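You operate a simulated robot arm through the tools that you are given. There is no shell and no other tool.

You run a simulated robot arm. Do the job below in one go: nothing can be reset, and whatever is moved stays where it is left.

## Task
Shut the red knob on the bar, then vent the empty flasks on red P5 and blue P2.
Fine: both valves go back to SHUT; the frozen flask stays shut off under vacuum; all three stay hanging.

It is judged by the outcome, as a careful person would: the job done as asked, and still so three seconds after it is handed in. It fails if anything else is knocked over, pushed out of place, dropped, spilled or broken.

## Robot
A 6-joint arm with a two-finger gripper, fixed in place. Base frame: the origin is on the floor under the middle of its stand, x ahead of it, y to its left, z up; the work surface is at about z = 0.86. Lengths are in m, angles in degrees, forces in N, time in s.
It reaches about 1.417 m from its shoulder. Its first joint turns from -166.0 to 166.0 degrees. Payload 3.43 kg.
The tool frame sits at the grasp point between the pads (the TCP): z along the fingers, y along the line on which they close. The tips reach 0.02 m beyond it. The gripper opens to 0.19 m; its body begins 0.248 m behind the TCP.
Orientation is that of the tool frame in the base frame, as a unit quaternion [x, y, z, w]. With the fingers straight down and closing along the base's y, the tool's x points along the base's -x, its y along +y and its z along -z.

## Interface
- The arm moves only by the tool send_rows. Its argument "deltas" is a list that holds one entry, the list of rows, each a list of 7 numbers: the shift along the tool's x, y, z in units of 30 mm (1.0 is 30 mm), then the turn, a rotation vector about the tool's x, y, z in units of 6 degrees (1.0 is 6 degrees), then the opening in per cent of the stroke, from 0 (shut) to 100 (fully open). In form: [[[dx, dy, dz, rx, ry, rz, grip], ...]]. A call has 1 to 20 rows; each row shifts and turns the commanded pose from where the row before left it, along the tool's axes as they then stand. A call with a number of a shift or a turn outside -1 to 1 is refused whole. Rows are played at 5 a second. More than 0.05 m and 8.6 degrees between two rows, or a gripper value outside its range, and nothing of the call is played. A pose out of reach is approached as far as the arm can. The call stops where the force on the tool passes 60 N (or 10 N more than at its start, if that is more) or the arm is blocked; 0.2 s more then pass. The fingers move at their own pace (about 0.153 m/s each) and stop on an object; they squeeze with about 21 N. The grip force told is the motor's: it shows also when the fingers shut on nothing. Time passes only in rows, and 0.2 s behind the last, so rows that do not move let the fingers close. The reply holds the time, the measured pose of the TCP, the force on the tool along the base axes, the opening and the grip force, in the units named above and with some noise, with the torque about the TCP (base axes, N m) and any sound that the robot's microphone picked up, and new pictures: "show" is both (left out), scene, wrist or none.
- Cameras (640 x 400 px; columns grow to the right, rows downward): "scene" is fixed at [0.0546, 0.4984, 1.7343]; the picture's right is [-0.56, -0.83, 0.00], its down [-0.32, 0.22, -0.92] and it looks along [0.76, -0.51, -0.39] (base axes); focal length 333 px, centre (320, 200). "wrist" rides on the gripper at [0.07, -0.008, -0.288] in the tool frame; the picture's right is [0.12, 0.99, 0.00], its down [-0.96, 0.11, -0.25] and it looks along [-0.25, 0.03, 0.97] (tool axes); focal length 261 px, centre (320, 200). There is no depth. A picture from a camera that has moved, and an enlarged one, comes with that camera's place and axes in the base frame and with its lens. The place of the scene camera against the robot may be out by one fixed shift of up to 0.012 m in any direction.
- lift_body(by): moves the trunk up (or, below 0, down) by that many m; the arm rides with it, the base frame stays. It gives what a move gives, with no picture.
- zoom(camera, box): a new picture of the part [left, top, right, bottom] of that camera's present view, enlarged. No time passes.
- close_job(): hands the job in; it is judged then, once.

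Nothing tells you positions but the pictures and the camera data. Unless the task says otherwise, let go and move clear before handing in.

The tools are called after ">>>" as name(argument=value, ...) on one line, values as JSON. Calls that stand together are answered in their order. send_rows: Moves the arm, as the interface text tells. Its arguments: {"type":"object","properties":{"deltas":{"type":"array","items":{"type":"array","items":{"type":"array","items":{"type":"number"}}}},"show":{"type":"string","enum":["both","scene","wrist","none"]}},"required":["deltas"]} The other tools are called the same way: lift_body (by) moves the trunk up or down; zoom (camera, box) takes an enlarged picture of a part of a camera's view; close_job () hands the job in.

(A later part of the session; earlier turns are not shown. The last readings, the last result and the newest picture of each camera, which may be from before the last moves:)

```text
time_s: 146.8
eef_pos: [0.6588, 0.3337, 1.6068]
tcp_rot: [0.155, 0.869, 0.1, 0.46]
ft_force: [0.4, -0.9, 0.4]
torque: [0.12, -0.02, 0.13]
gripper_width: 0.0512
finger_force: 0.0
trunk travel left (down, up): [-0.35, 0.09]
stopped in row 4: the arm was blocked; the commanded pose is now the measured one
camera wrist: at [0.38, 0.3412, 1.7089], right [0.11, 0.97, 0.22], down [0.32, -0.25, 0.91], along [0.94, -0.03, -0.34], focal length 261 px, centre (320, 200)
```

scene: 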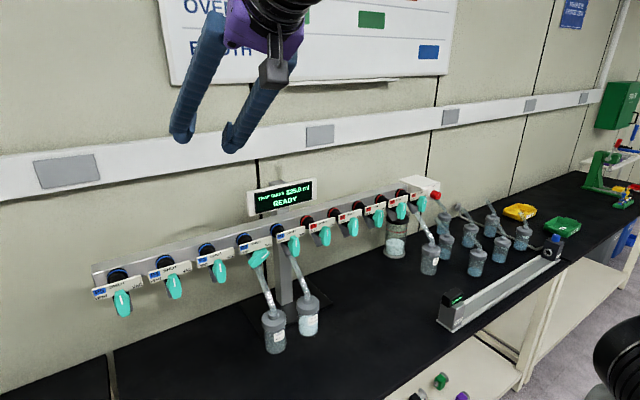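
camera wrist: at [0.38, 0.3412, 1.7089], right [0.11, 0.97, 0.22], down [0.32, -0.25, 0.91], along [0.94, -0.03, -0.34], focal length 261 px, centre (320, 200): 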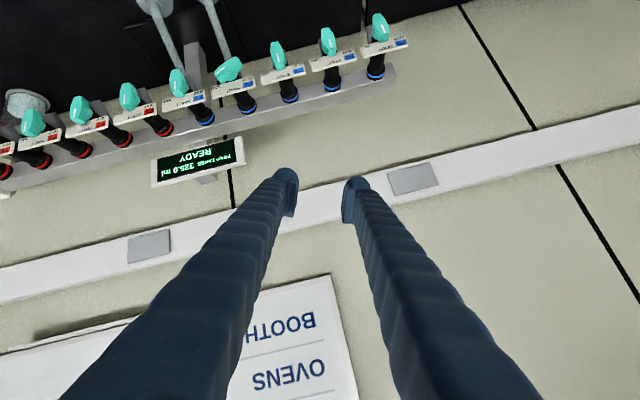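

>>> send_rows(deltas=[[[0.87, -0.34, 0, 0.24, 0.62, 0.02, 27], [0.87, -0.34, 0, 0.24, 0.62, 0.02, 27], [0.87, -0.34, 0, 0.24, 0.62, 0.02, 27], [0.87, -0.34, 0, 0.24, 0.62, 0.02, 27], [0.87, -0.34, 0, 0.24, 0.62, 0.02, 27], [0.87, -0.34, 0, 0.24, 0.62, 0.02, 27], [0.87, -0.34, 0, 0.24, 0.62, 0.02, 27], [0.87, -0.34, 0, 0.24, 0.62, 0.02, 27], [0.87, -0.34, 0, 0.24, 0.62, 0.02, 27], [0.87, -0.34, 0, 0.24, 0.62, 0.02, 27], [0.87, -0.34, 0, 0.24, 0.62, 0.02, 27], [0, 0, 0, 0, 0, 0, 27]]], show="scene")

>>> zoom(camera="scene", box=[0, 0, 640, 2])

>>> zoom(camera="scene", box=[620, 0, 640, 200])

```text
time_s: 149.4
eef_pos: [0.4153, 0.3332, 1.4314]
tcp_rot: [0.18, 0.977, 0.038, 0.104]
ft_force: [-0.4, -0.6, -0.5]
torque: [0.01, -0.03, -0.02]
gripper_width: 0.0514
finger_force: 0.1
trunk travel left (down, up): [-0.35, 0.09]
```

scene: 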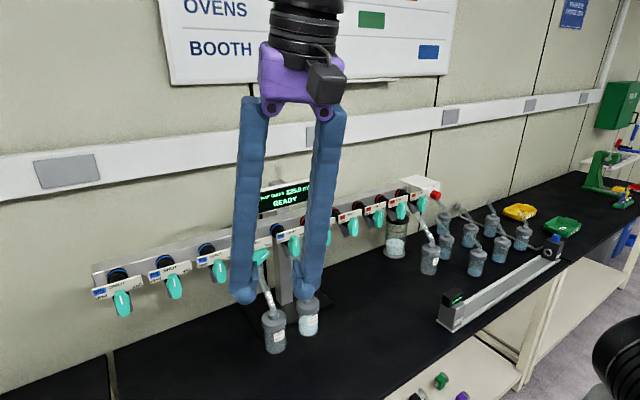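

```text
1.00 times, centred on (320, 1) of scene (not enlarged: the box is as wide or as high as the picture)
camera zoom: at [0.0546, 0.4984, 1.7343], right [-0.56, -0.83, 0.0], down [-0.32, 0.22, -0.92], along [0.76, -0.51, -0.39], focal length 333 px, centre (320, 399)
```

zoom: 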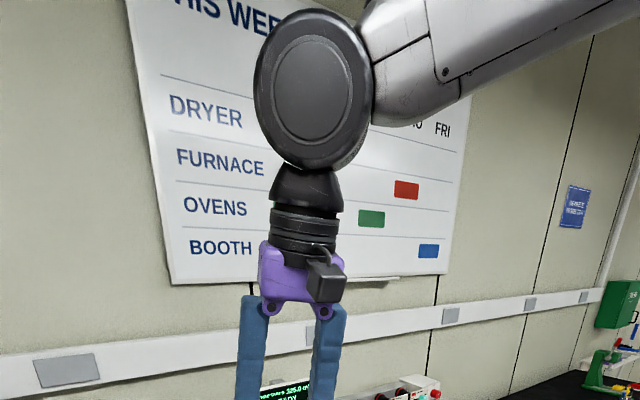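

```text
2.00 times, centred on (630, 100) of scene
camera zoom: at [0.0546, 0.4984, 1.7343], right [-0.56, -0.83, 0.0], down [-0.32, 0.22, -0.92], along [0.76, -0.51, -0.39], focal length 666 px, centre (-300, 400)
```

zoom: 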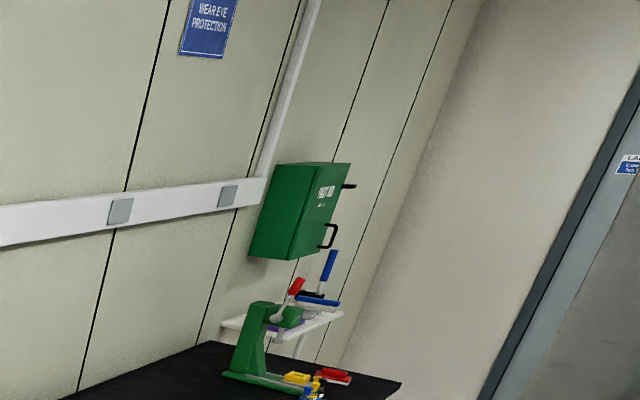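

>>> zoom(camera="scene", box=[200, 0, 640, 2])

>>> zoom(camera="scene", box=[636, 0, 640, 400])

>>> zoom(camera="wrist", box=[0, 0, 640, 2])

```text
1.45 times, centred on (420, 1) of scene
camera zoom: at [0.0546, 0.4984, 1.7343], right [-0.56, -0.83, 0.0], down [-0.32, 0.22, -0.92], along [0.76, -0.51, -0.39], focal length 484 px, centre (174, 490)
```

zoom: 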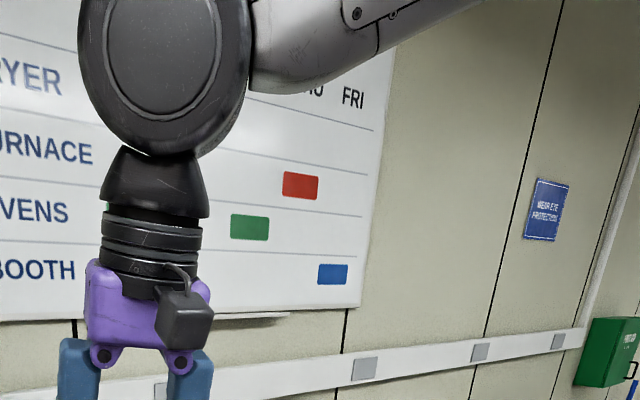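

```text
1.00 times, centred on (638, 200) of scene (not enlarged: the box is as wide or as high as the picture)
camera zoom: at [0.0546, 0.4984, 1.7343], right [-0.56, -0.83, 0.0], down [-0.32, 0.22, -0.92], along [0.76, -0.51, -0.39], focal length 333 px, centre (2, 200)
```

zoom: 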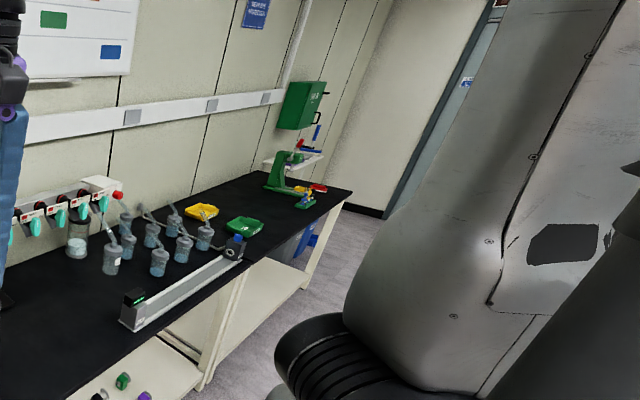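

```text
1.00 times, centred on (320, 1) of wrist (not enlarged: the box is as wide or as high as the picture)
camera zoom: at [0.2848, 0.3397, 1.6977], right [0.23, 0.97, 0.09], down [0.86, -0.25, 0.44], along [0.45, -0.02, -0.9], focal length 261 px, centre (320, 399)
```

zoom: 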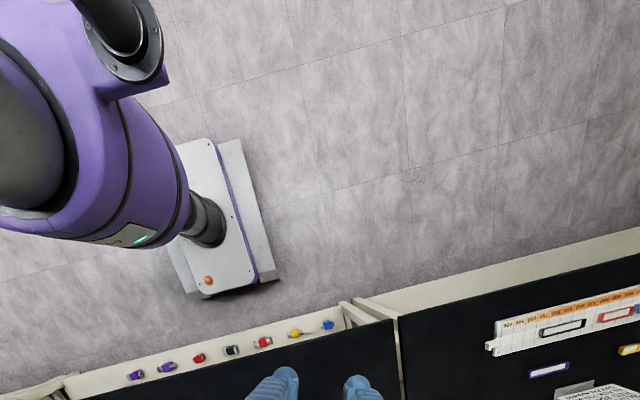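

>>> zoom(camera="wrist", box=[0, 0, 4, 400])

>>> zoom(camera="wrist", box=[0, 0, 200, 4])

```text
1.00 times, centred on (2, 200) of wrist (not enlarged: the box is as wide or as high as the picture)
camera zoom: at [0.2848, 0.3397, 1.6977], right [0.23, 0.97, 0.09], down [0.86, -0.25, 0.44], along [0.45, -0.02, -0.9], focal length 261 px, centre (638, 200)
```

zoom: 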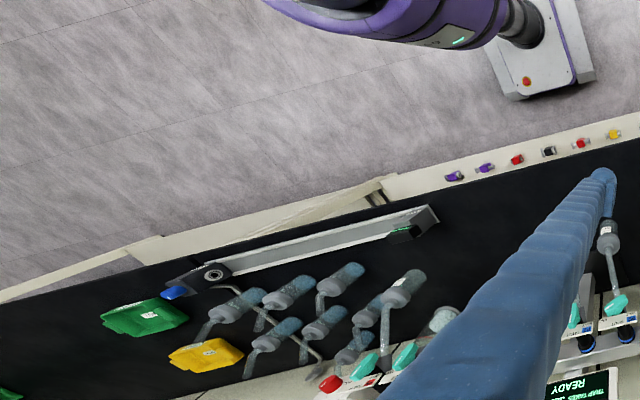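

```text
3.20 times, centred on (100, 2) of wrist
camera zoom: at [0.2848, 0.3397, 1.6977], right [0.23, 0.97, 0.09], down [0.86, -0.25, 0.44], along [0.45, -0.02, -0.9], focal length 834 px, centre (1024, 834)
```

zoom: 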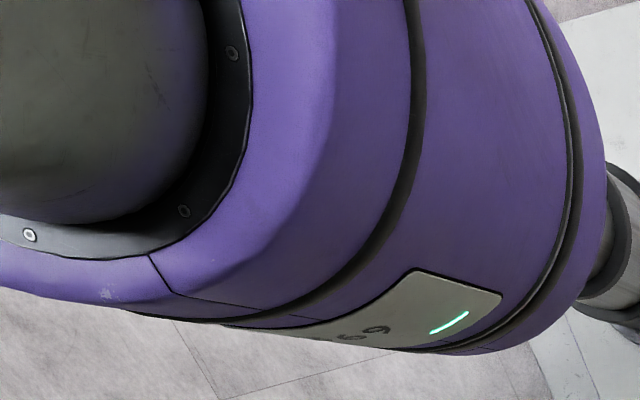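

I've now got a consistent picture of the joint limits. On the right-hand wrist branch, blue P2 is reachable if the tool is yawed about 25° to the left. So I'll cross back with the tool down, level out on the right, and come over to P2 with that yaw.

>>> send_rows(deltas=[[[-0.51, -0.853, 0, 0, 0, 0, 27], [-0.51, -0.853, 0, 0, 0, 0, 27], [-0.51, -0.853, 0, 0, 0, 0, 27], [-0.51, -0.853, 0, 0, 0, 0, 27], [-0.51, -0.853, 0, 0, 0, 0, 27], [-0.51, -0.853, 0, 0, 0, 0, 27], [-0.51, -0.853, 0, 0, 0, 0, 27], [-0.51, -0.853, 0, 0, 0, 0, 27], [-0.51, -0.853, 0, 0, 0, 0, 27], [-0.51, -0.853, 0, 0, 0, 0, 27], [0, 0, 0, 0, 0, 0, 27]]], show="none")

>>> send_rows(deltas=[[[-0.51, -0.853, 0, 0, 0, 0, 27], [-0.51, -0.853, 0, 0, 0, 0, 27], [-0.51, -0.853, 0, 0, 0, 0, 27], [-0.51, -0.853, 0, 0, 0, 0, 27], [-0.51, -0.853, 0, 0, 0, 0, 27], [-0.51, -0.853, 0, 0, 0, 0, 27], [-0.51, -0.853, 0, 0, 0, 0, 27], [-0.51, -0.853, 0, 0, 0, 0, 27], [-0.51, -0.853, 0, 0, 0, 0, 27], [-0.51, -0.853, 0, 0, 0, 0, 27], [-0.51, -0.853, 0, 0, 0, 0, 27], [-0.51, -0.853, 0, 0, 0, 0, 27], [-0.51, -0.853, 0, 0, 0, 0, 27], [-0.51, -0.853, 0, 0, 0, 0, 27], [-0.51, -0.853, 0, 0, 0, 0, 27], [-0.51, -0.853, 0, 0, 0, 0, 27], [0, 0, 0, 0, 0, 0, 27]]], show="scene")

```text
time_s: 151.8
eef_pos: [0.4683, 0.0389, 1.4246]
tcp_rot: [0.18, 0.978, 0.03, 0.099]
ft_force: [-0.2, 0.5, -0.4]
torque: [-0.02, -0.02, 0.02]
gripper_width: 0.0515
finger_force: 0.0
trunk travel left (down, up): [-0.35, 0.09]
```

```text
time_s: 155.4
eef_pos: [0.551, -0.4296, 1.4339]
tcp_rot: [0.179, 0.978, 0.031, 0.1]
ft_force: [-0.6, -0.2, 0.6]
torque: [-0.01, -0.01, -0.03]
gripper_width: 0.0513
finger_force: 0.0
trunk travel left (down, up): [-0.35, 0.09]
```

scene: 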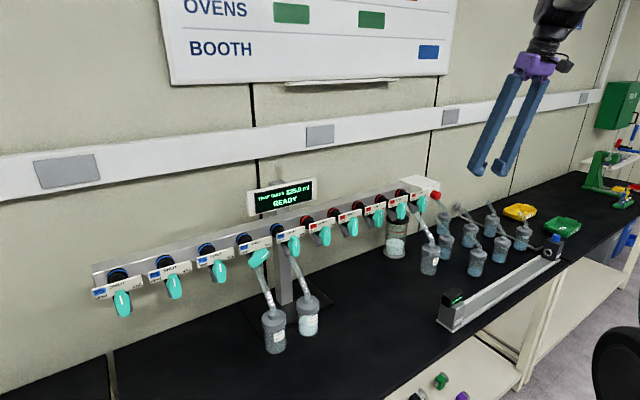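

>>> send_rows(deltas=[[[0, 0, 0, -0.356, -0.934, -0.02, 27], [0, 0, 0, -0.356, -0.934, -0.02, 27], [0, 0, 0, -0.356, -0.934, -0.02, 27], [0, 0, 0, -0.356, -0.934, -0.02, 27], [0, 0, 0, -0.356, -0.934, -0.02, 27], [0, 0, 0, -0.356, -0.934, -0.02, 27], [0, 0, 0, -0.356, -0.934, -0.02, 27], [0, 0, 0, -0.356, -0.934, -0.02, 27], [0, 0, 0, -0.356, -0.934, -0.02, 27], [0, 0, 0, -0.356, -0.934, -0.02, 27], [0, 0, 0, -0.356, -0.934, -0.02, 27], [0, 0, 0, -0.356, -0.934, -0.02, 27], [0, 0, 0, -0.356, -0.934, -0.02, 27], [0, 0, 0, 0, 0, 0, 27]]], show="none")

```text
time_s: 158.4
eef_pos: [0.5515, -0.4301, 1.4322]
tcp_rot: [0.122, 0.697, 0.137, 0.693]
ft_force: [-0.2, 0.0, -0.2]
torque: [0.01, -0.01, 0.06]
gripper_width: 0.0512
finger_force: 0.1
trunk travel left (down, up): [-0.35, 0.09]
```

Level again on the right-hand branch. Rolling to the working orientation (225°) and raising the trunk.

>>> send_rows(deltas=[[[0, 0, 0, 0, 0, 1, 27], [0, 0, 0, 0, 0, 1, 27], [0, 0, 0, 0, 0, 1, 27], [0, 0, 0, 0, 0, 1, 27], [0, 0, 0, 0, 0, 1, 27], [0, 0, 0, 0, 0, 1, 27], [0, 0, 0, 0, 0, 1, 27], [0, 0, 0, 0, 0, 1, 27], [0, 0, 0, 0, 0, 1, 27], [0, 0, 0, 0, 0, 1, 27], [0, 0, 0, 0, 0, 1, 27], [0, 0, 0, 0, 0, 1, 27], [0, 0, 0, 0, 0, 1, 27], [0, 0, 0, 0, 0, 1, 27], [0, 0, 0, 0, 0, 1, 27], [0, 0, 0, 0, 0, 1, 27], [0, 0, 0, 0, 0, 1, 27], [0, 0, 0, 0, 0, 1, 27], [0, 0, 0, 0, 0, 1, 27], [0, 0, 0, 0, 0, 1, 27]]], show="none")

>>> send_rows(deltas=[[[0, 0, 0, 0, 0, 1, 27], [0, 0, 0, 0, 0, 1, 27], [0, 0, 0, 0, 0, 1, 27], [0, 0, 0, 0, 0, 1, 27], [0, 0, 0, 0, 0, 1, 27], [0, 0, 0, 0, 0, 1, 27], [0, 0, 0, 0, 0, 1, 27], [0, 0, 0, 0, 0, 1, 27], [0, 0, 0, 0, 0, 1, 27], [0, 0, 0, 0, 0, 1, 27], [0, 0, 0, 0, 0, 1, 27], [0, 0, 0, 0, 0, 1, 27], [0, 0, 0, 0, 0, 1, 27], [0, 0, 0, 0, 0, 1, 27], [0, 0, 0, 0, 0, 0, 27]]], show="none")

>>> lift_body(by=0.09)

```text
time_s: 162.6
eef_pos: [0.5504, -0.4305, 1.432]
tcp_rot: [0.666, 0.243, 0.668, 0.227]
ft_force: [0.5, 0.1, -0.5]
torque: [0.02, -0.01, -0.04]
gripper_width: 0.0513
finger_force: 0.0
trunk travel left (down, up): [-0.35, 0.09]
```

```text
time_s: 165.8
eef_pos: [0.5528, -0.4292, 1.4321]
tcp_rot: [0.657, -0.265, 0.649, -0.277]
ft_force: [0.7, 0.1, -0.1]
torque: [0.01, 0.03, 0.01]
gripper_width: 0.0514
finger_force: 0.0
trunk travel left (down, up): [-0.35, 0.09]
```

```text
time_s: 167.0
eef_pos: [0.5508, -0.4299, 1.522]
tcp_rot: [0.657, -0.265, 0.649, -0.277]
ft_force: [0.0, 0.8, 0.0]
torque: [0.03, -0.02, 0.01]
gripper_width: 0.0514
finger_force: 0.1
trunk travel left (down, up): [-0.44, 0.0]
```

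>>> send_rows(deltas=[[[0.602, -0.602, 0.926, 0, 0, 0, 27], [0.602, -0.602, 0.926, 0, 0, 0, 27], [0.602, -0.602, 0.926, 0, 0, 0, 27], [0.602, -0.602, 0.926, 0, 0, 0, 27], [0.602, -0.602, 0.926, 0, 0, 0, 27], [0.602, -0.602, 0.926, 0, 0, 0, 27], [0.602, -0.602, 0.926, 0, 0, 0, 27], [0.602, -0.602, 0.926, 0, 0, 0, 27], [0.602, -0.602, 0.926, 0, 0, 0, 27], [0, 0, 0, 0.707, -0.707, 0, 27], [0, 0, 0, 0.707, -0.707, 0, 27], [0, 0, 0, 0.707, -0.707, 0, 27], [0, 0, 0, 0.707, -0.707, 0, 27], [0, 0, 0, 0, 0, 0, 27]]], show="both")

```text
time_s: 170.0
eef_pos: [0.8028, -0.4249, 1.7524]
tcp_rot: [0.698, -0.123, 0.576, -0.407]
ft_force: [0.2, 0.3, -0.1]
torque: [-0.03, 0.06, -0.07]
gripper_width: 0.0513
finger_force: 0.2
trunk travel left (down, up): [-0.44, 0.0]
camera wrist: at [0.5608, -0.5866, 1.8089], right [0.33, -0.71, -0.62], down [-0.48, 0.44, -0.76], along [0.81, 0.55, -0.2], focal length 261 px, centre (320, 200)
```

scene: 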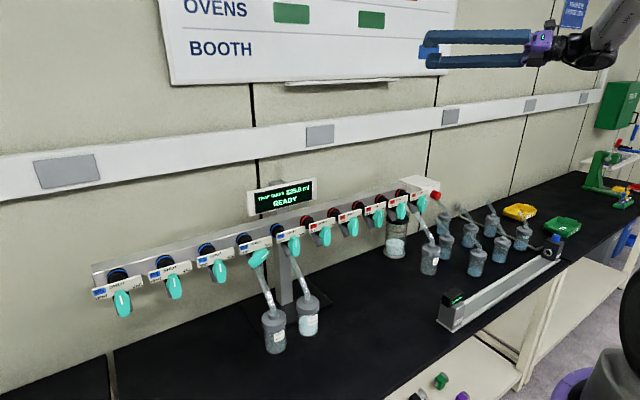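
wrist: 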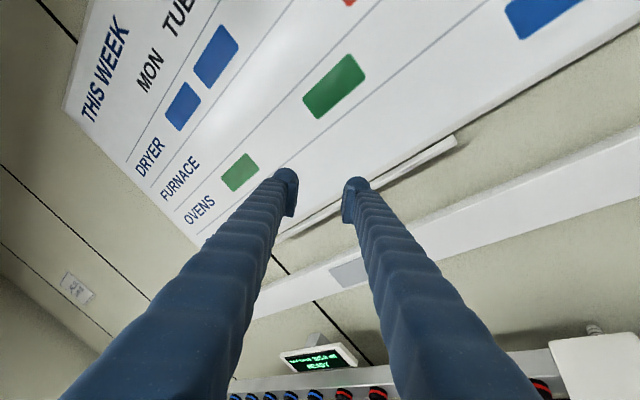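

>>> send_rows(deltas=[[[-0.639, -0.639, 0.427, 0, 0, 0, 27], [-0.639, -0.639, 0.427, 0, 0, 0, 27], [-0.639, -0.639, 0.427, 0, 0, 0, 27], [-0.639, -0.639, 0.427, 0, 0, 0, 27], [-0.639, -0.639, 0.427, 0, 0, 0, 27], [-0.639, -0.639, 0.427, 0, 0, 0, 27], [-0.639, -0.639, 0.427, 0, 0, 0, 27], [-0.639, -0.639, 0.427, 0, 0, 0, 27], [-0.639, -0.639, 0.427, 0, 0, 0, 27], [-0.639, -0.639, 0.427, 0, 0, 0, 27], [0, 0, 0, 0, 0, 0, 27]]], show="none")

>>> send_rows(deltas=[[[-0.639, -0.639, 0.427, 0, 0, 0, 27], [-0.639, -0.639, 0.427, 0, 0, 0, 27], [-0.639, -0.639, 0.427, 0, 0, 0, 27], [-0.639, -0.639, 0.427, 0, 0, 0, 27], [-0.639, -0.639, 0.427, 0, 0, 0, 27], [-0.639, -0.639, 0.427, 0, 0, 0, 27], [-0.639, -0.639, 0.427, 0, 0, 0, 27], [-0.639, -0.639, 0.427, 0, 0, 0, 27], [-0.639, -0.639, 0.427, 0, 0, 0, 27], [-0.639, -0.639, 0.427, 0, 0, 0, 27], [-0.5, -0.5, 0.33, 0, 0, 0, 27], [0, 0, 0, 0, 0, 0, 27]]], show="both")

```text
time_s: 172.4
eef_pos: [0.804, -0.1251, 1.7523]
tcp_rot: [0.697, -0.123, 0.577, -0.407]
ft_force: [0.9, -0.8, -0.6]
torque: [0.02, -0.04, 0.08]
gripper_width: 0.0512
finger_force: 0.1
trunk travel left (down, up): [-0.44, 0.0]
```

```text
time_s: 175.0
eef_pos: [0.8085, 0.1981, 1.7406]
tcp_rot: [0.702, -0.126, 0.572, -0.406]
ft_force: [-0.4, 0.0, 1.5]
torque: [0.02, 0.0, 0.02]
gripper_width: 0.0512
finger_force: 0.1
trunk travel left (down, up): [-0.44, 0.0]
camera wrist: at [0.566, 0.0366, 1.8012], right [0.32, -0.71, -0.62], down [-0.49, 0.44, -0.75], along [0.81, 0.55, -0.21], focal length 261 px, centre (320, 200)
```

scene: 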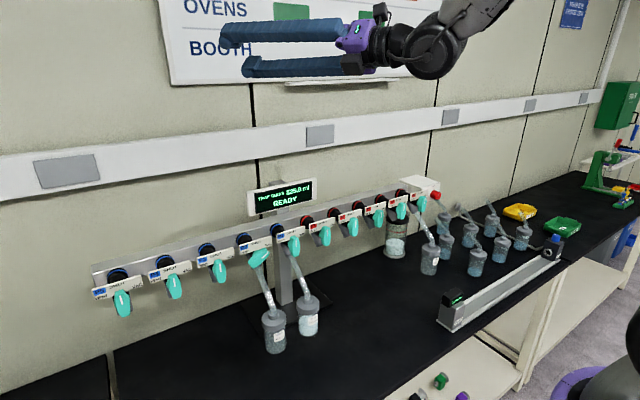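
wrist: 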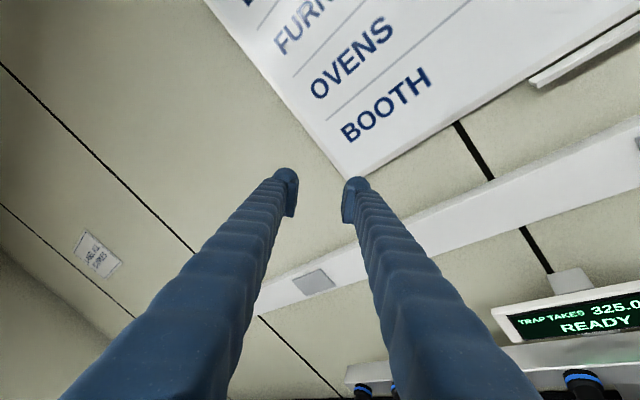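

That works: (0.81, 0.20, 1.74) with a 25° yaw, inside all limits. Now descending to just above the bar.

>>> send_rows(deltas=[[[-0.707, 0.707, 0, 0, 0, 0, 27], [-0.707, 0.707, 0, 0, 0, 0, 27], [-0.707, 0.707, 0, 0, 0, 0, 27], [-0.707, 0.707, 0, 0, 0, 0, 27], [-0.707, 0.707, 0, 0, 0, 0, 27], [-0.707, 0.707, 0, 0, 0, 0, 27], [-0.707, 0.707, 0, 0, 0, 0, 27], [0, 0, 0, 0, 0, 0, 27]]], show="none")

>>> send_rows(deltas=[[[-0.707, 0.707, 0, 0, 0, 0, 27], [-0.707, 0.707, 0, 0, 0, 0, 27], [-0.707, 0.707, 0, 0, 0, 0, 27], [-0.707, 0.707, 0, 0, 0, 0, 27], [-0.5, 0.5, 0, 0, 0, 0, 27], [0, 0, 0, 0, 0, 0, 27]]], show="both")

```text
time_s: 176.8
eef_pos: [0.8017, 0.2003, 1.5435]
tcp_rot: [0.697, -0.123, 0.577, -0.407]
ft_force: [0.6, 0.3, 0.2]
torque: [-0.01, 0.0, -0.03]
gripper_width: 0.0515
finger_force: 0.0
trunk travel left (down, up): [-0.44, 0.0]
```

```text
time_s: 178.2
eef_pos: [0.8021, 0.1987, 1.4025]
tcp_rot: [0.697, -0.122, 0.578, -0.406]
ft_force: [-1.0, 0.8, 0.2]
torque: [0.0, 0.01, -0.02]
gripper_width: 0.0515
finger_force: 0.1
trunk travel left (down, up): [-0.44, 0.0]
camera wrist: at [0.5602, 0.037, 1.4592], right [0.33, -0.71, -0.62], down [-0.48, 0.44, -0.76], along [0.81, 0.55, -0.2], focal length 261 px, centre (320, 200)
```

scene: 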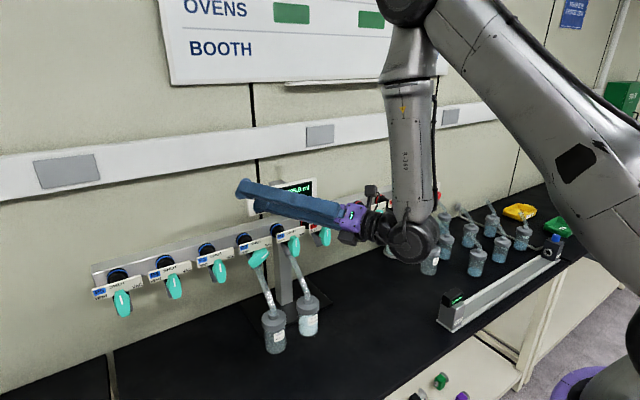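
wrist: 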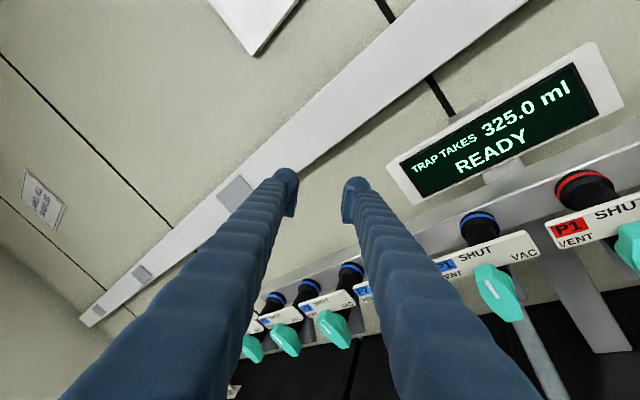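

I'm right above P2 with everything clear. The inner-reach limit makes the descent path matter, so I'll first roll to 135°, so that the lower finger is the shallow one. Then I'll come down on a stepped path in front of the plate.

>>> send_rows(deltas=[[[0, 0, 0, 0, 0, -1, 27], [0, 0, 0, 0, 0, -1, 27], [0, 0, 0, 0, 0, -1, 27], [0, 0, 0, 0, 0, -1, 27], [0, 0, 0, 0, 0, -1, 27], [0, 0, 0, 0, 0, -1, 27], [0, 0, 0, 0, 0, -1, 27], [0, 0, 0, 0, 0, -1, 27], [0, 0, 0, 0, 0, -1, 27], [0, 0, 0, 0, 0, -1, 27], [0, 0, 0, 0, 0, -1, 27], [0, 0, 0, 0, 0, -1, 27], [0, 0, 0, 0, 0, -1, 27], [0, 0, 0, 0, 0, -1, 27], [0, 0, 0, 0, 0, -1, 27], [0, 0, 0, 0, 0, 0, 27]]], show="both")

>>> zoom(camera="wrist", box=[0, 398, 640, 400])

```text
time_s: 181.6
eef_pos: [0.803, 0.1993, 1.4016]
tcp_rot: [0.58, 0.407, 0.696, 0.12]
ft_force: [0.1, 0.0, 0.0]
torque: [-0.01, 0.01, 0.0]
gripper_width: 0.0513
finger_force: 0.0
trunk travel left (down, up): [-0.44, 0.0]
camera wrist: at [0.5187, 0.1279, 1.4461], right [0.27, -0.56, 0.78], down [0.1, -0.79, -0.6], along [0.96, 0.24, -0.16], focal length 261 px, centre (320, 200)
```

scene: 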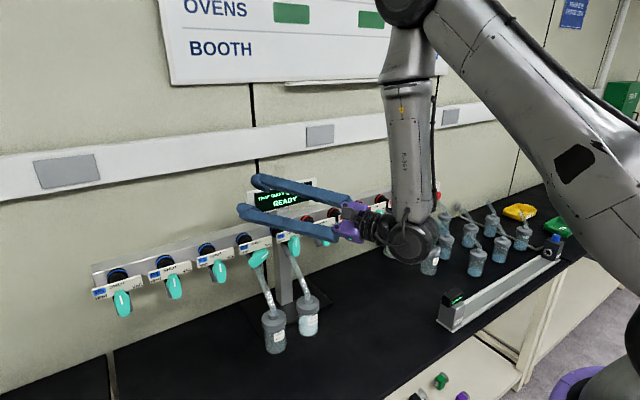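
wrist: 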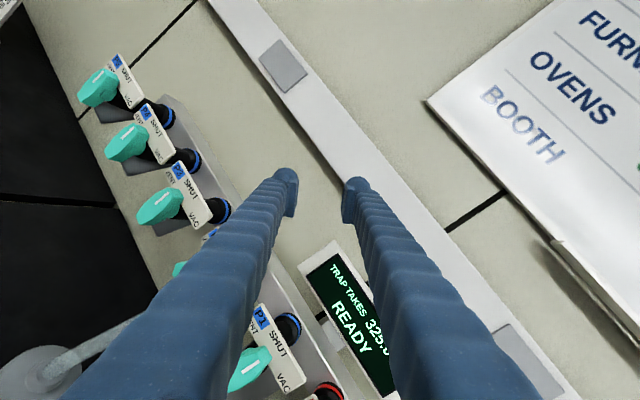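

```text
1.00 times, centred on (320, 399) of wrist (not enlarged: the box is as wide or as high as the picture)
camera zoom: at [0.5187, 0.1279, 1.4461], right [0.27, -0.56, 0.78], down [0.1, -0.79, -0.6], along [0.96, 0.24, -0.16], focal length 261 px, centre (320, 1)
```

zoom: 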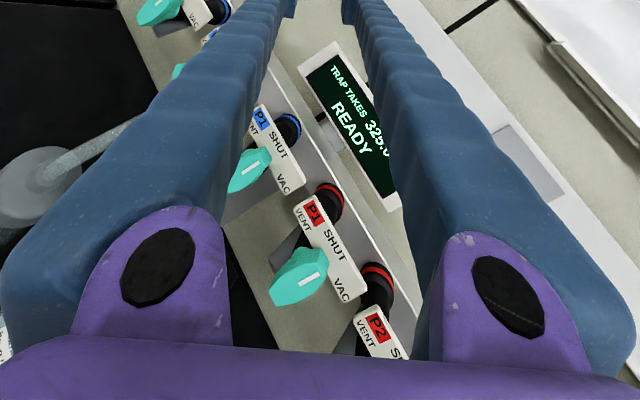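

P2's axis works out at y≈0.208. I'll descend the stepped path, checking part-way.

>>> send_rows(deltas=[[[-0.38, -0.6, 0.02, 0, 0, 0, 27], [-0.38, -0.6, 0.02, 0, 0, 0, 27], [-0.361, -0.581, -0.331, 0, 0, 0, 27], [-0.361, -0.581, -0.331, 0, 0, 0, 27], [0, 0, 0, 0, 0, 0, 27]]], show="both")

>>> zoom(camera="scene", box=[220, 170, 348, 290])

```text
time_s: 182.8
eef_pos: [0.7768, 0.2089, 1.3188]
tcp_rot: [0.58, 0.407, 0.695, 0.12]
ft_force: [-0.1, 0.2, 0.4]
torque: [-0.01, 0.0, -0.02]
gripper_width: 0.0516
finger_force: 0.1
trunk travel left (down, up): [-0.44, 0.0]
camera wrist: at [0.493, 0.1368, 1.3633], right [0.27, -0.56, 0.78], down [0.1, -0.79, -0.6], along [0.96, 0.24, -0.16], focal length 261 px, centre (320, 200)
```

scene: 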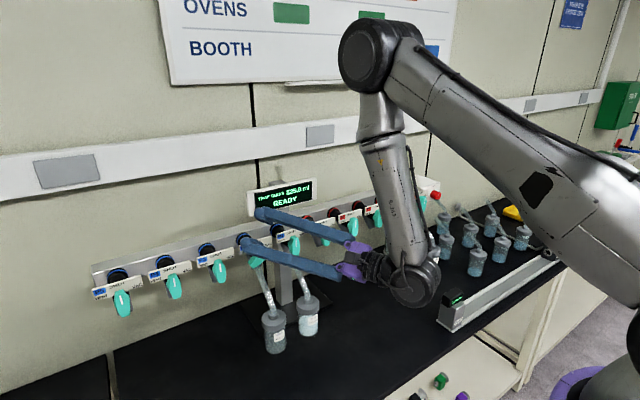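
wrist: 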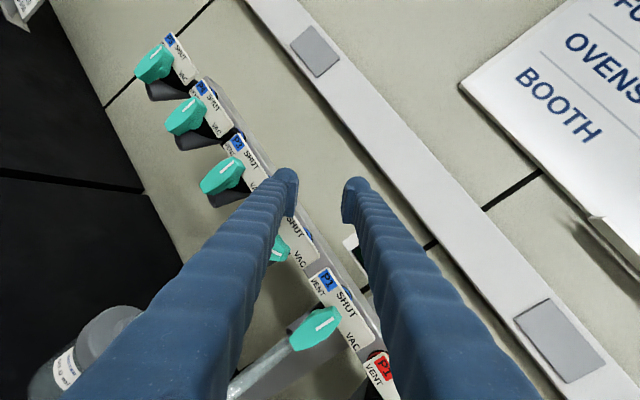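

```text
3.33 times, centred on (284, 230) of scene
camera zoom: at [0.0546, 0.4984, 1.7343], right [-0.56, -0.83, 0.0], down [-0.32, 0.22, -0.92], along [0.76, -0.51, -0.39], focal length 1110 px, centre (440, 100)
```

zoom: 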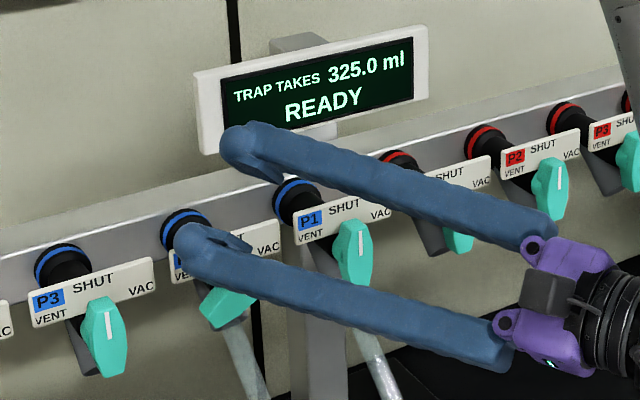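

>>> send_rows(deltas=[[[-0.43, -0.75, -0.45, 0, 0, 0, 27], [-0.469, -0.709, -0.362, 0, 0, 0, 27], [0, 0, 0, 0, 0, 0, 27]]], show="none")

>>> send_rows(deltas=[[[-0.547, -0.867, -0.482, 0, 0, 0, 27], [-0.203, -0.363, -0.241, 0, 0, 0, 27], [0, 0, 0, 0, 0, 0, 27]]], show="both")

>>> zoom(camera="scene", box=[220, 190, 348, 310])

>>> zoom(camera="wrist", box=[220, 120, 420, 245])

```text
time_s: 183.6
eef_pos: [0.769, 0.2068, 1.2751]
tcp_rot: [0.582, 0.411, 0.692, 0.117]
ft_force: [0.9, 0.9, 0.5]
torque: [0.01, 0.02, 0.02]
gripper_width: 0.0513
finger_force: 0.1
out of reach, approached as far as the arm can: row 1, 2
trunk travel left (down, up): [-0.44, 0.0]
```

```text
time_s: 184.1
eef_pos: [0.7707, 0.2069, 1.2638]
tcp_rot: [0.576, 0.411, 0.698, 0.114]
ft_force: [-27.9, -2.1, 12.1]
torque: [-0.44, -0.68, -0.76]
gripper_width: 0.0523
finger_force: 0.2
out of reach, approached as far as the arm can: row 1, 2
trunk travel left (down, up): [-0.44, 0.0]
stopped in row 2: the force on the tool passed its limit at 70 N (the readings are from after the stop); the commanded pose is now the measured one
camera wrist: at [0.4873, 0.1302, 1.3071], right [0.27, -0.56, 0.78], down [0.11, -0.79, -0.6], along [0.96, 0.25, -0.15], focal length 261 px, centre (320, 200)
```

scene: 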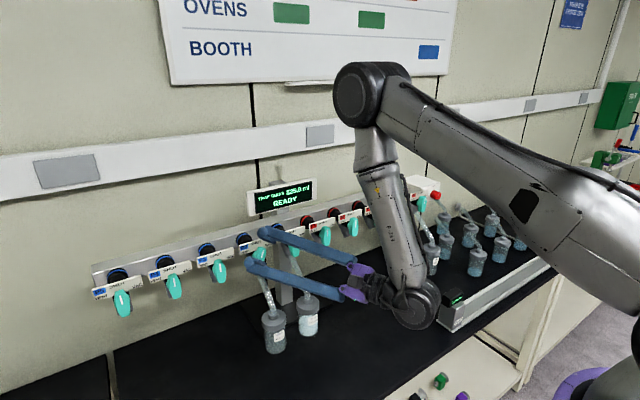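
wrist: 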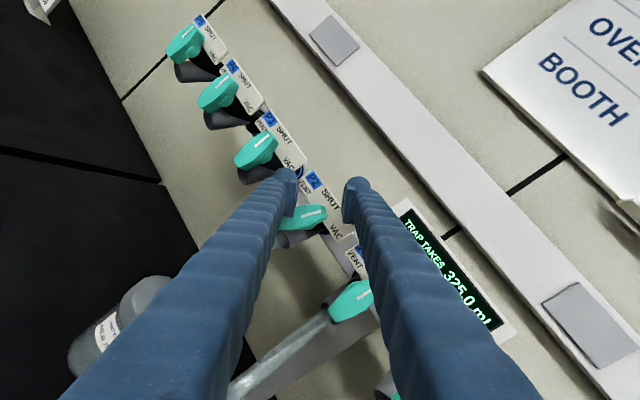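

```text
3.33 times, centred on (284, 250) of scene
camera zoom: at [0.0546, 0.4984, 1.7343], right [-0.56, -0.83, 0.0], down [-0.32, 0.22, -0.92], along [0.76, -0.51, -0.39], focal length 1110 px, centre (440, 33)
```

zoom: 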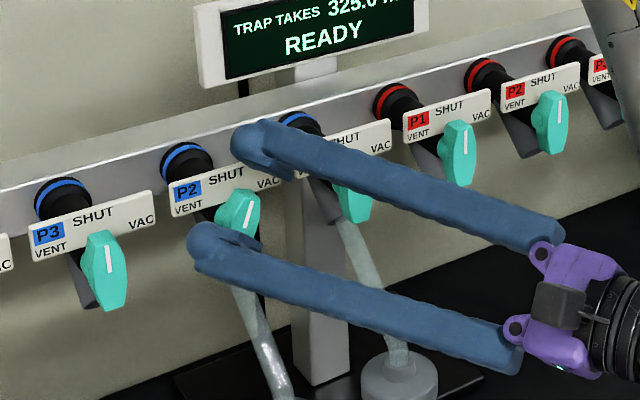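

```text
3.20 times, centred on (320, 182) of wrist
camera zoom: at [0.4873, 0.1302, 1.3071], right [0.27, -0.56, 0.78], down [0.11, -0.79, -0.6], along [0.96, 0.25, -0.15], focal length 834 px, centre (320, 256)
```

zoom: 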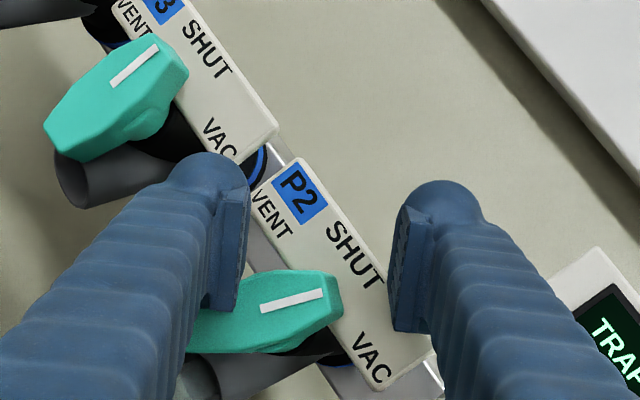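

The arm ran into another joint limit near the bottom and drifted forward. One finger nudged P2's lever about 30° toward SHUT (a harmless direction) and the force stop caught it. I'll back straight up to clear.

>>> send_rows(deltas=[[[0.2, 0.2, 0, 0, 0, 0, 27], [0.35, 0.35, 0, 0, 0, 0, 27], [0, 0, 0, 0, 0, 0, 27]]], show="none")

```text
time_s: 184.9
eef_pos: [0.7767, 0.207, 1.2828]
tcp_rot: [0.578, 0.411, 0.696, 0.115]
ft_force: [-0.5, 0.1, -0.1]
torque: [0.05, -0.03, 0.03]
gripper_width: 0.0511
finger_force: 0.1
trunk travel left (down, up): [-0.44, 0.0]
```

>>> send_rows(deltas=[[[0.41, 0.54, 0.2, 0, 0, 0, 27], [0.41, 0.54, 0.2, 0, 0, 0, 27], [0.6, 0.75, 0.25, 0, 0, 0, 27], [0.707, 0.707, 0, 0, 0, 0, 27], [0.707, 0.707, 0, 0, 0, 0, 27], [0.707, 0.707, 0, 0, 0, 0, 27], [0, 0, 0, 0, 0, 0, 27]]], show="both")

>>> zoom(camera="scene", box=[220, 190, 348, 310])

```text
time_s: 186.5
eef_pos: [0.8009, 0.2062, 1.4403]
tcp_rot: [0.578, 0.411, 0.695, 0.115]
ft_force: [0.3, -0.4, 0.3]
torque: [0.0, -0.03, 0.02]
gripper_width: 0.0512
finger_force: 0.1
trunk travel left (down, up): [-0.44, 0.0]
camera wrist: at [0.5172, 0.1303, 1.4857], right [0.28, -0.56, 0.78], down [0.11, -0.79, -0.6], along [0.95, 0.25, -0.16], focal length 261 px, centre (320, 200)
```

scene: 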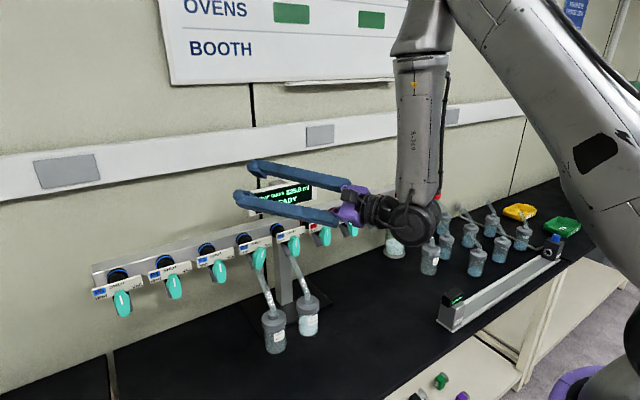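
wrist: 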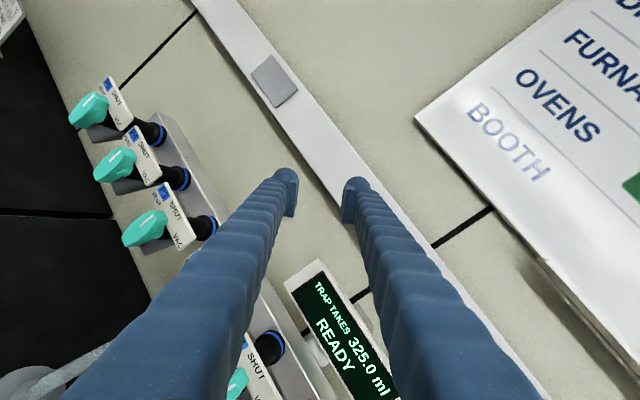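

```text
3.33 times, centred on (284, 250) of scene
camera zoom: at [0.0546, 0.4984, 1.7343], right [-0.56, -0.83, 0.0], down [-0.32, 0.22, -0.92], along [0.76, -0.51, -0.39], focal length 1110 px, centre (440, 33)
```

zoom: 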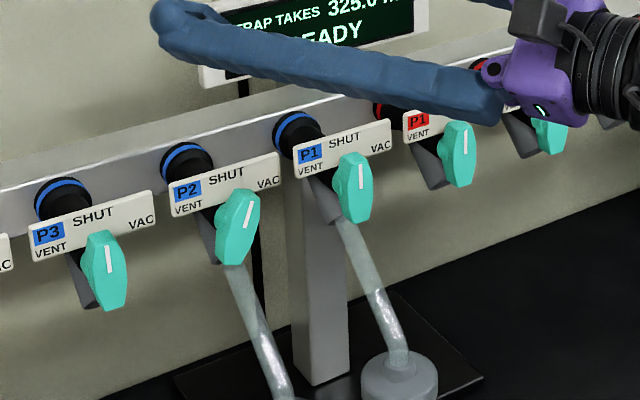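

P2's lever now sits about 20° on the VAC side of SHUT, and everything else is untouched. I'll lower the trunk to mid-height so the wrist doesn't hit its bend limit, raising the hand first.

>>> send_rows(deltas=[[[0.707, 0.707, 0, 0, 0, 0, 27], [0.707, 0.707, 0, 0, 0, 0, 27], [0.707, 0.707, 0, 0, 0, 0, 27], [0.707, 0.707, 0, 0, 0, 0, 27], [0.707, 0.707, 0, 0, 0, 0, 27], [0.707, 0.707, 0, 0, 0, 0, 27], [0.707, 0.707, 0, 0, 0, 0, 27], [0.707, 0.707, 0, 0, 0, 0, 27], [0.707, 0.707, 0, 0, 0, 0, 27], [0.707, 0.707, 0, 0, 0, 0, 27], [0, 0, 0, 0, 0, 0, 27]]], show="none")

>>> lift_body(by=-0.3)

```text
time_s: 188.9
eef_pos: [0.8037, 0.2072, 1.7343]
tcp_rot: [0.581, 0.41, 0.693, 0.114]
ft_force: [-0.7, 0.3, -0.1]
torque: [0.02, -0.02, 0.0]
gripper_width: 0.0512
finger_force: 0.1
trunk travel left (down, up): [-0.44, 0.0]
```

```text
time_s: 191.9
eef_pos: [0.802, 0.2066, 1.4374]
tcp_rot: [0.58, 0.411, 0.694, 0.114]
ft_force: [0.7, 0.4, -0.2]
torque: [0.01, 0.01, 0.0]
gripper_width: 0.0513
finger_force: 0.0
trunk travel left (down, up): [-0.14, 0.3]
```

>>> send_rows(deltas=[[[0.24, -0.24, -0.72, 0, 0, 0, 27], [0.24, -0.24, -0.72, 0, 0, 0, 27], [0.24, -0.24, -0.72, 0, 0, 0, 27], [0, 0, 0, 0, 0, 0, 27]]], show="none")

```text
time_s: 193.1
eef_pos: [0.7584, 0.2021, 1.3578]
tcp_rot: [0.619, 0.416, 0.659, 0.097]
ft_force: [1.2, -0.1, 0.3]
torque: [0.01, 0.04, 0.09]
gripper_width: 0.0513
finger_force: 0.0
trunk travel left (down, up): [-0.14, 0.3]
stopped in row 4: the arm was blocked; the commanded pose is now the measured one
```

>>> zoom(camera="scene", box=[630, 0, 640, 400])

>>> zoom(camera="scene", box=[0, 0, 640, 400])

>>> zoom(camera="scene", box=[0, 398, 640, 400])

```text
1.00 times, centred on (635, 200) of scene (not enlarged: the box is as wide or as high as the picture)
camera zoom: at [0.0546, 0.4984, 1.7343], right [-0.56, -0.83, 0.0], down [-0.32, 0.22, -0.92], along [0.76, -0.51, -0.39], focal length 333 px, centre (5, 200)
```

zoom: 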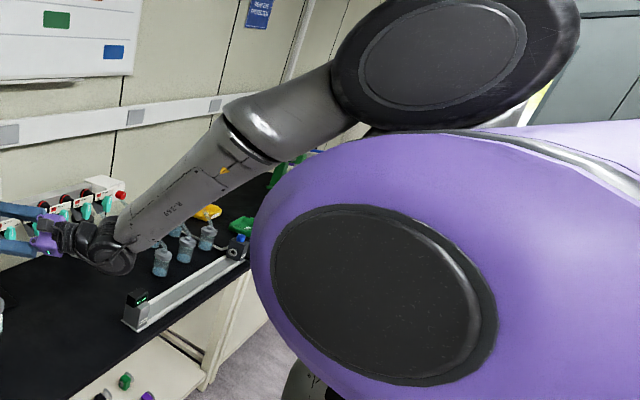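

```text
1.00 times, centred on (320, 200) of scene (not enlarged: the box is as wide or as high as the picture)
camera zoom: at [0.0546, 0.4984, 1.7343], right [-0.56, -0.83, 0.0], down [-0.32, 0.22, -0.92], along [0.76, -0.51, -0.39], focal length 333 px, centre (320, 200)
```

zoom: 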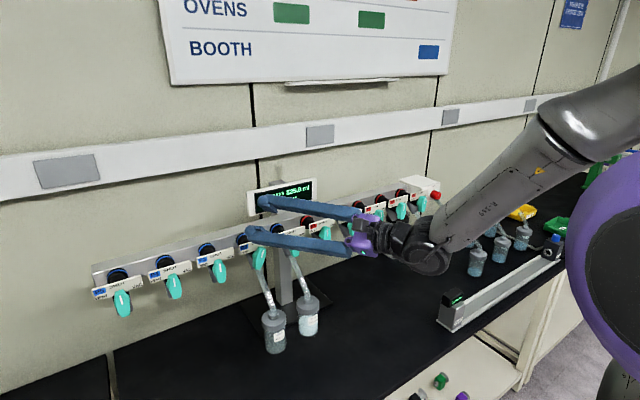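

```text
1.00 times, centred on (320, 399) of scene (not enlarged: the box is as wide or as high as the picture)
camera zoom: at [0.0546, 0.4984, 1.7343], right [-0.56, -0.83, 0.0], down [-0.32, 0.22, -0.92], along [0.76, -0.51, -0.39], focal length 333 px, centre (320, 1)
```

zoom: 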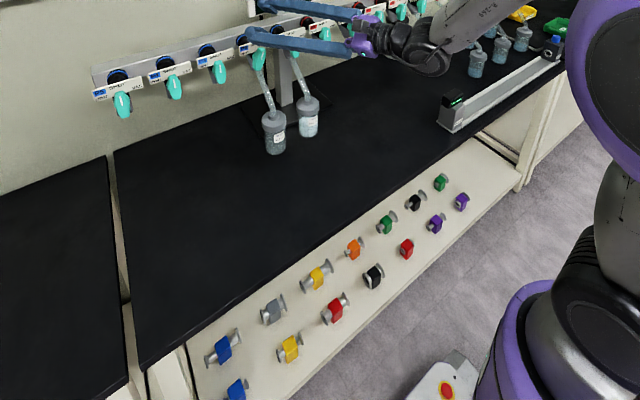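

I'll re-level and go back up, then use a trunk height around −0.1, which keeps the wrist bend under its limit on the way down.

>>> send_rows(deltas=[[[0.35, 0.35, 0.2, -0.36, 0.4, 0, 27], [0.5, 0.5, 0.4, -0.36, 0.4, 0, 27], [0.5, 0.7, 0.5, 0, 0, 0, 27], [0.707, 0.707, 0.2, 0, 0, 0, 27], [0.707, 0.707, 0, 0, 0, 0, 27], [0, 0, 0, 0, 0, 0, 27]]], show="none")

```text
time_s: 194.7
eef_pos: [0.819, 0.2067, 1.4393]
tcp_rot: [0.605, 0.397, 0.684, 0.096]
ft_force: [1.1, -0.2, 0.1]
torque: [0.03, -0.05, 0.13]
gripper_width: 0.0514
finger_force: 0.1
trunk travel left (down, up): [-0.14, 0.3]
stopped in row 6: the arm was blocked; the commanded pose is now the measured one
```

>>> lift_body(by=0.14)

>>> send_rows(deltas=[[[-0.4, -0.4, 0, -0.15, 0.16, 0, 27], [-0.6, -0.6, 0, -0.15, 0.16, 0, 27], [-0.6, -0.6, 0, 0, 0, 0, 27], [0, 0, 0, 0, 0, 0, 27]]], show="scene")

```text
time_s: 196.4
eef_pos: [0.8145, 0.209, 1.583]
tcp_rot: [0.602, 0.398, 0.685, 0.096]
ft_force: [-0.4, -0.1, 0.1]
torque: [0.0, -0.01, -0.02]
gripper_width: 0.0511
finger_force: 0.1
trunk travel left (down, up): [-0.28, 0.16]
```

```text
time_s: 197.4
eef_pos: [0.8103, 0.2132, 1.525]
tcp_rot: [0.584, 0.388, 0.705, 0.101]
ft_force: [0.4, -0.5, 0.5]
torque: [0.0, -0.02, 0.0]
gripper_width: 0.0517
finger_force: 0.0
trunk travel left (down, up): [-0.28, 0.16]
```

scene: 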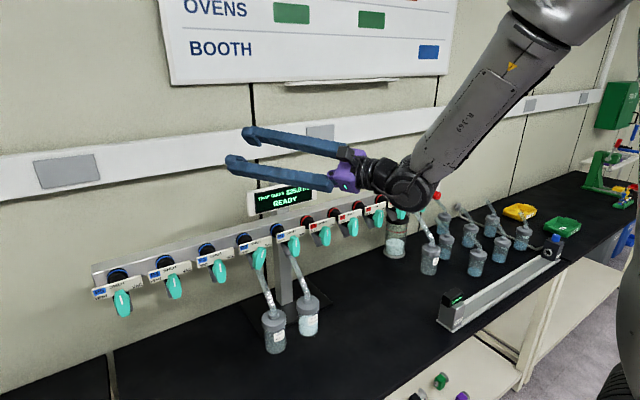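

>>> send_rows(deltas=[[[-0.745, -0.665, -0.05, 0.11, -0.12, 0, 27], [-0.745, -0.665, -0.05, 0, 0, 0, 27], [-0.745, -0.665, -0.05, 0, 0, 0, 27], [-0.745, -0.665, -0.05, 0, 0, 0, 27], [-0.745, -0.665, -0.05, 0, 0, 0, 27], [0, 0, 0, 0, 0, 0, 27]]], show="none")

```text
time_s: 198.8
eef_pos: [0.8039, 0.2066, 1.3739]
tcp_rot: [0.589, 0.392, 0.7, 0.1]
ft_force: [0.2, 1.3, 0.2]
torque: [-0.03, 0.04, 0.01]
gripper_width: 0.0514
finger_force: 0.0
trunk travel left (down, up): [-0.28, 0.16]
```

Good. I'll test the retreat here, at a safe height above the plates, in small steps.

>>> send_rows(deltas=[[[0.1, -0.113, -0.316, 0, 0, 0, 27], [0.1, -0.113, -0.316, 0, 0, 0, 27], [0.1, -0.113, -0.316, 0, 0, 0, 27], [0, 0, 0, 0, 0, 0, 27]]], show="none")

>>> send_rows(deltas=[[[0.1, -0.113, -0.316, 0, 0, 0, 27], [0.1, -0.113, -0.316, 0, 0, 0, 27], [0.1, -0.113, -0.316, 0, 0, 0, 27], [0, 0, 0, 0, 0, 0, 27]]], show="none")

```text
time_s: 199.8
eef_pos: [0.7924, 0.2106, 1.3787]
tcp_rot: [0.59, 0.391, 0.699, 0.099]
ft_force: [-0.7, 0.5, -0.8]
torque: [-0.01, 0.01, 0.0]
gripper_width: 0.0511
finger_force: 0.0
out of reach, approached as far as the arm can: row 2, 3
trunk travel left (down, up): [-0.28, 0.16]
```

```text
time_s: 200.8
eef_pos: [0.7919, 0.2117, 1.3822]
tcp_rot: [0.59, 0.391, 0.699, 0.1]
ft_force: [0.2, -0.5, -1.0]
torque: [-0.02, -0.01, 0.0]
gripper_width: 0.0513
finger_force: 0.1
out of reach, approached as far as the arm can: row 1, 2, 3
trunk travel left (down, up): [-0.28, 0.16]
```

The fold limit is confirmed at this yaw. A larger yaw (about 40°) moves the wrist further from the base and gives room to stay in front of the lever at every height. I'll set the trunk to 0 and yaw a further 15°.

>>> lift_body(by=0.07)

>>> send_rows(deltas=[[[0, 0, 0, 0.7466, 0.6646, 0, 27], [0, 0, 0, 0.7466, 0.6646, 0, 27], [0, 0, 0, 0.373, 0.332, 0, 27], [0, 0, 0, 0, 0, 0, 27]]], show="none")

```text
time_s: 201.8
eef_pos: [0.7907, 0.2119, 1.4523]
tcp_rot: [0.59, 0.392, 0.699, 0.099]
ft_force: [0.3, -0.4, -0.6]
torque: [0.01, -0.02, -0.01]
gripper_width: 0.0513
finger_force: 0.0
trunk travel left (down, up): [-0.35, 0.09]
```

```text
time_s: 202.8
eef_pos: [0.791, 0.211, 1.4521]
tcp_rot: [0.534, 0.465, 0.706, 0.007]
ft_force: [0.5, -0.1, 0.0]
torque: [-0.01, 0.02, 0.02]
gripper_width: 0.0514
finger_force: 0.0
trunk travel left (down, up): [-0.35, 0.09]
```

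>>> send_rows(deltas=[[[-0.421, -0.682, -0.308, 0, 0, 0, 27], [-0.421, -0.682, -0.308, 0, 0, 0, 27], [0, 0, 0, 0, 0, 0, 27]]], show="none")

>>> send_rows(deltas=[[[-0.421, -0.682, -0.308, 0, 0, 0, 27], [-0.421, -0.682, -0.308, 0, 0, 0, 27], [0, 0, 0, 0, 0, 0, 27]]], show="both")

```text
time_s: 203.6
eef_pos: [0.7687, 0.2118, 1.406]
tcp_rot: [0.534, 0.465, 0.706, 0.007]
ft_force: [-0.6, 0.1, -0.7]
torque: [-0.01, 0.02, 0.0]
gripper_width: 0.0513
finger_force: 0.1
trunk travel left (down, up): [-0.35, 0.09]
```

```text
time_s: 204.4
eef_pos: [0.7459, 0.2107, 1.3615]
tcp_rot: [0.533, 0.466, 0.706, 0.007]
ft_force: [0.0, 0.0, 0.2]
torque: [0.0, -0.01, -0.01]
gripper_width: 0.0513
finger_force: 0.1
trunk travel left (down, up): [-0.35, 0.09]
camera wrist: at [0.4913, 0.0643, 1.4082], right [0.43, -0.5, 0.75], down [0.28, -0.71, -0.64], along [0.86, 0.49, -0.17], focal length 261 px, centre (320, 200)
```

scene: 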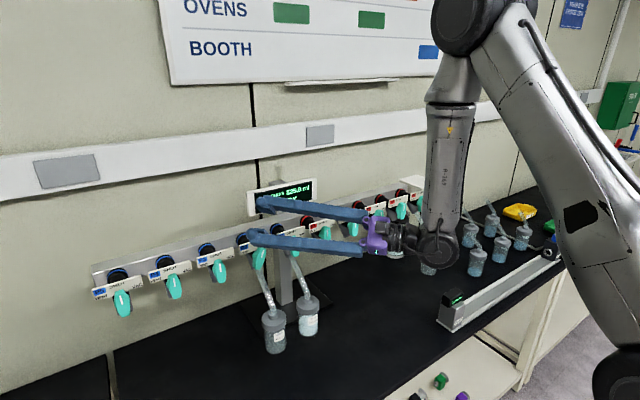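
wrist: 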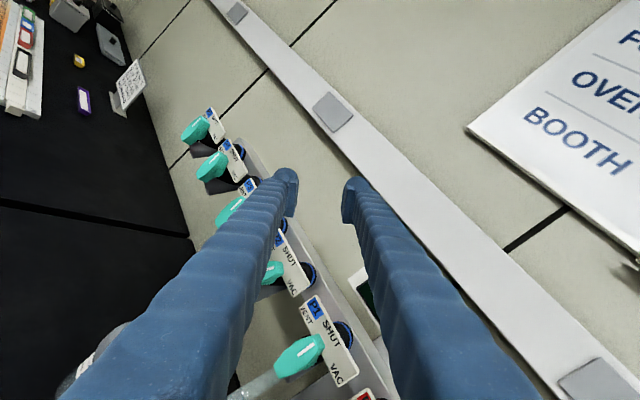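

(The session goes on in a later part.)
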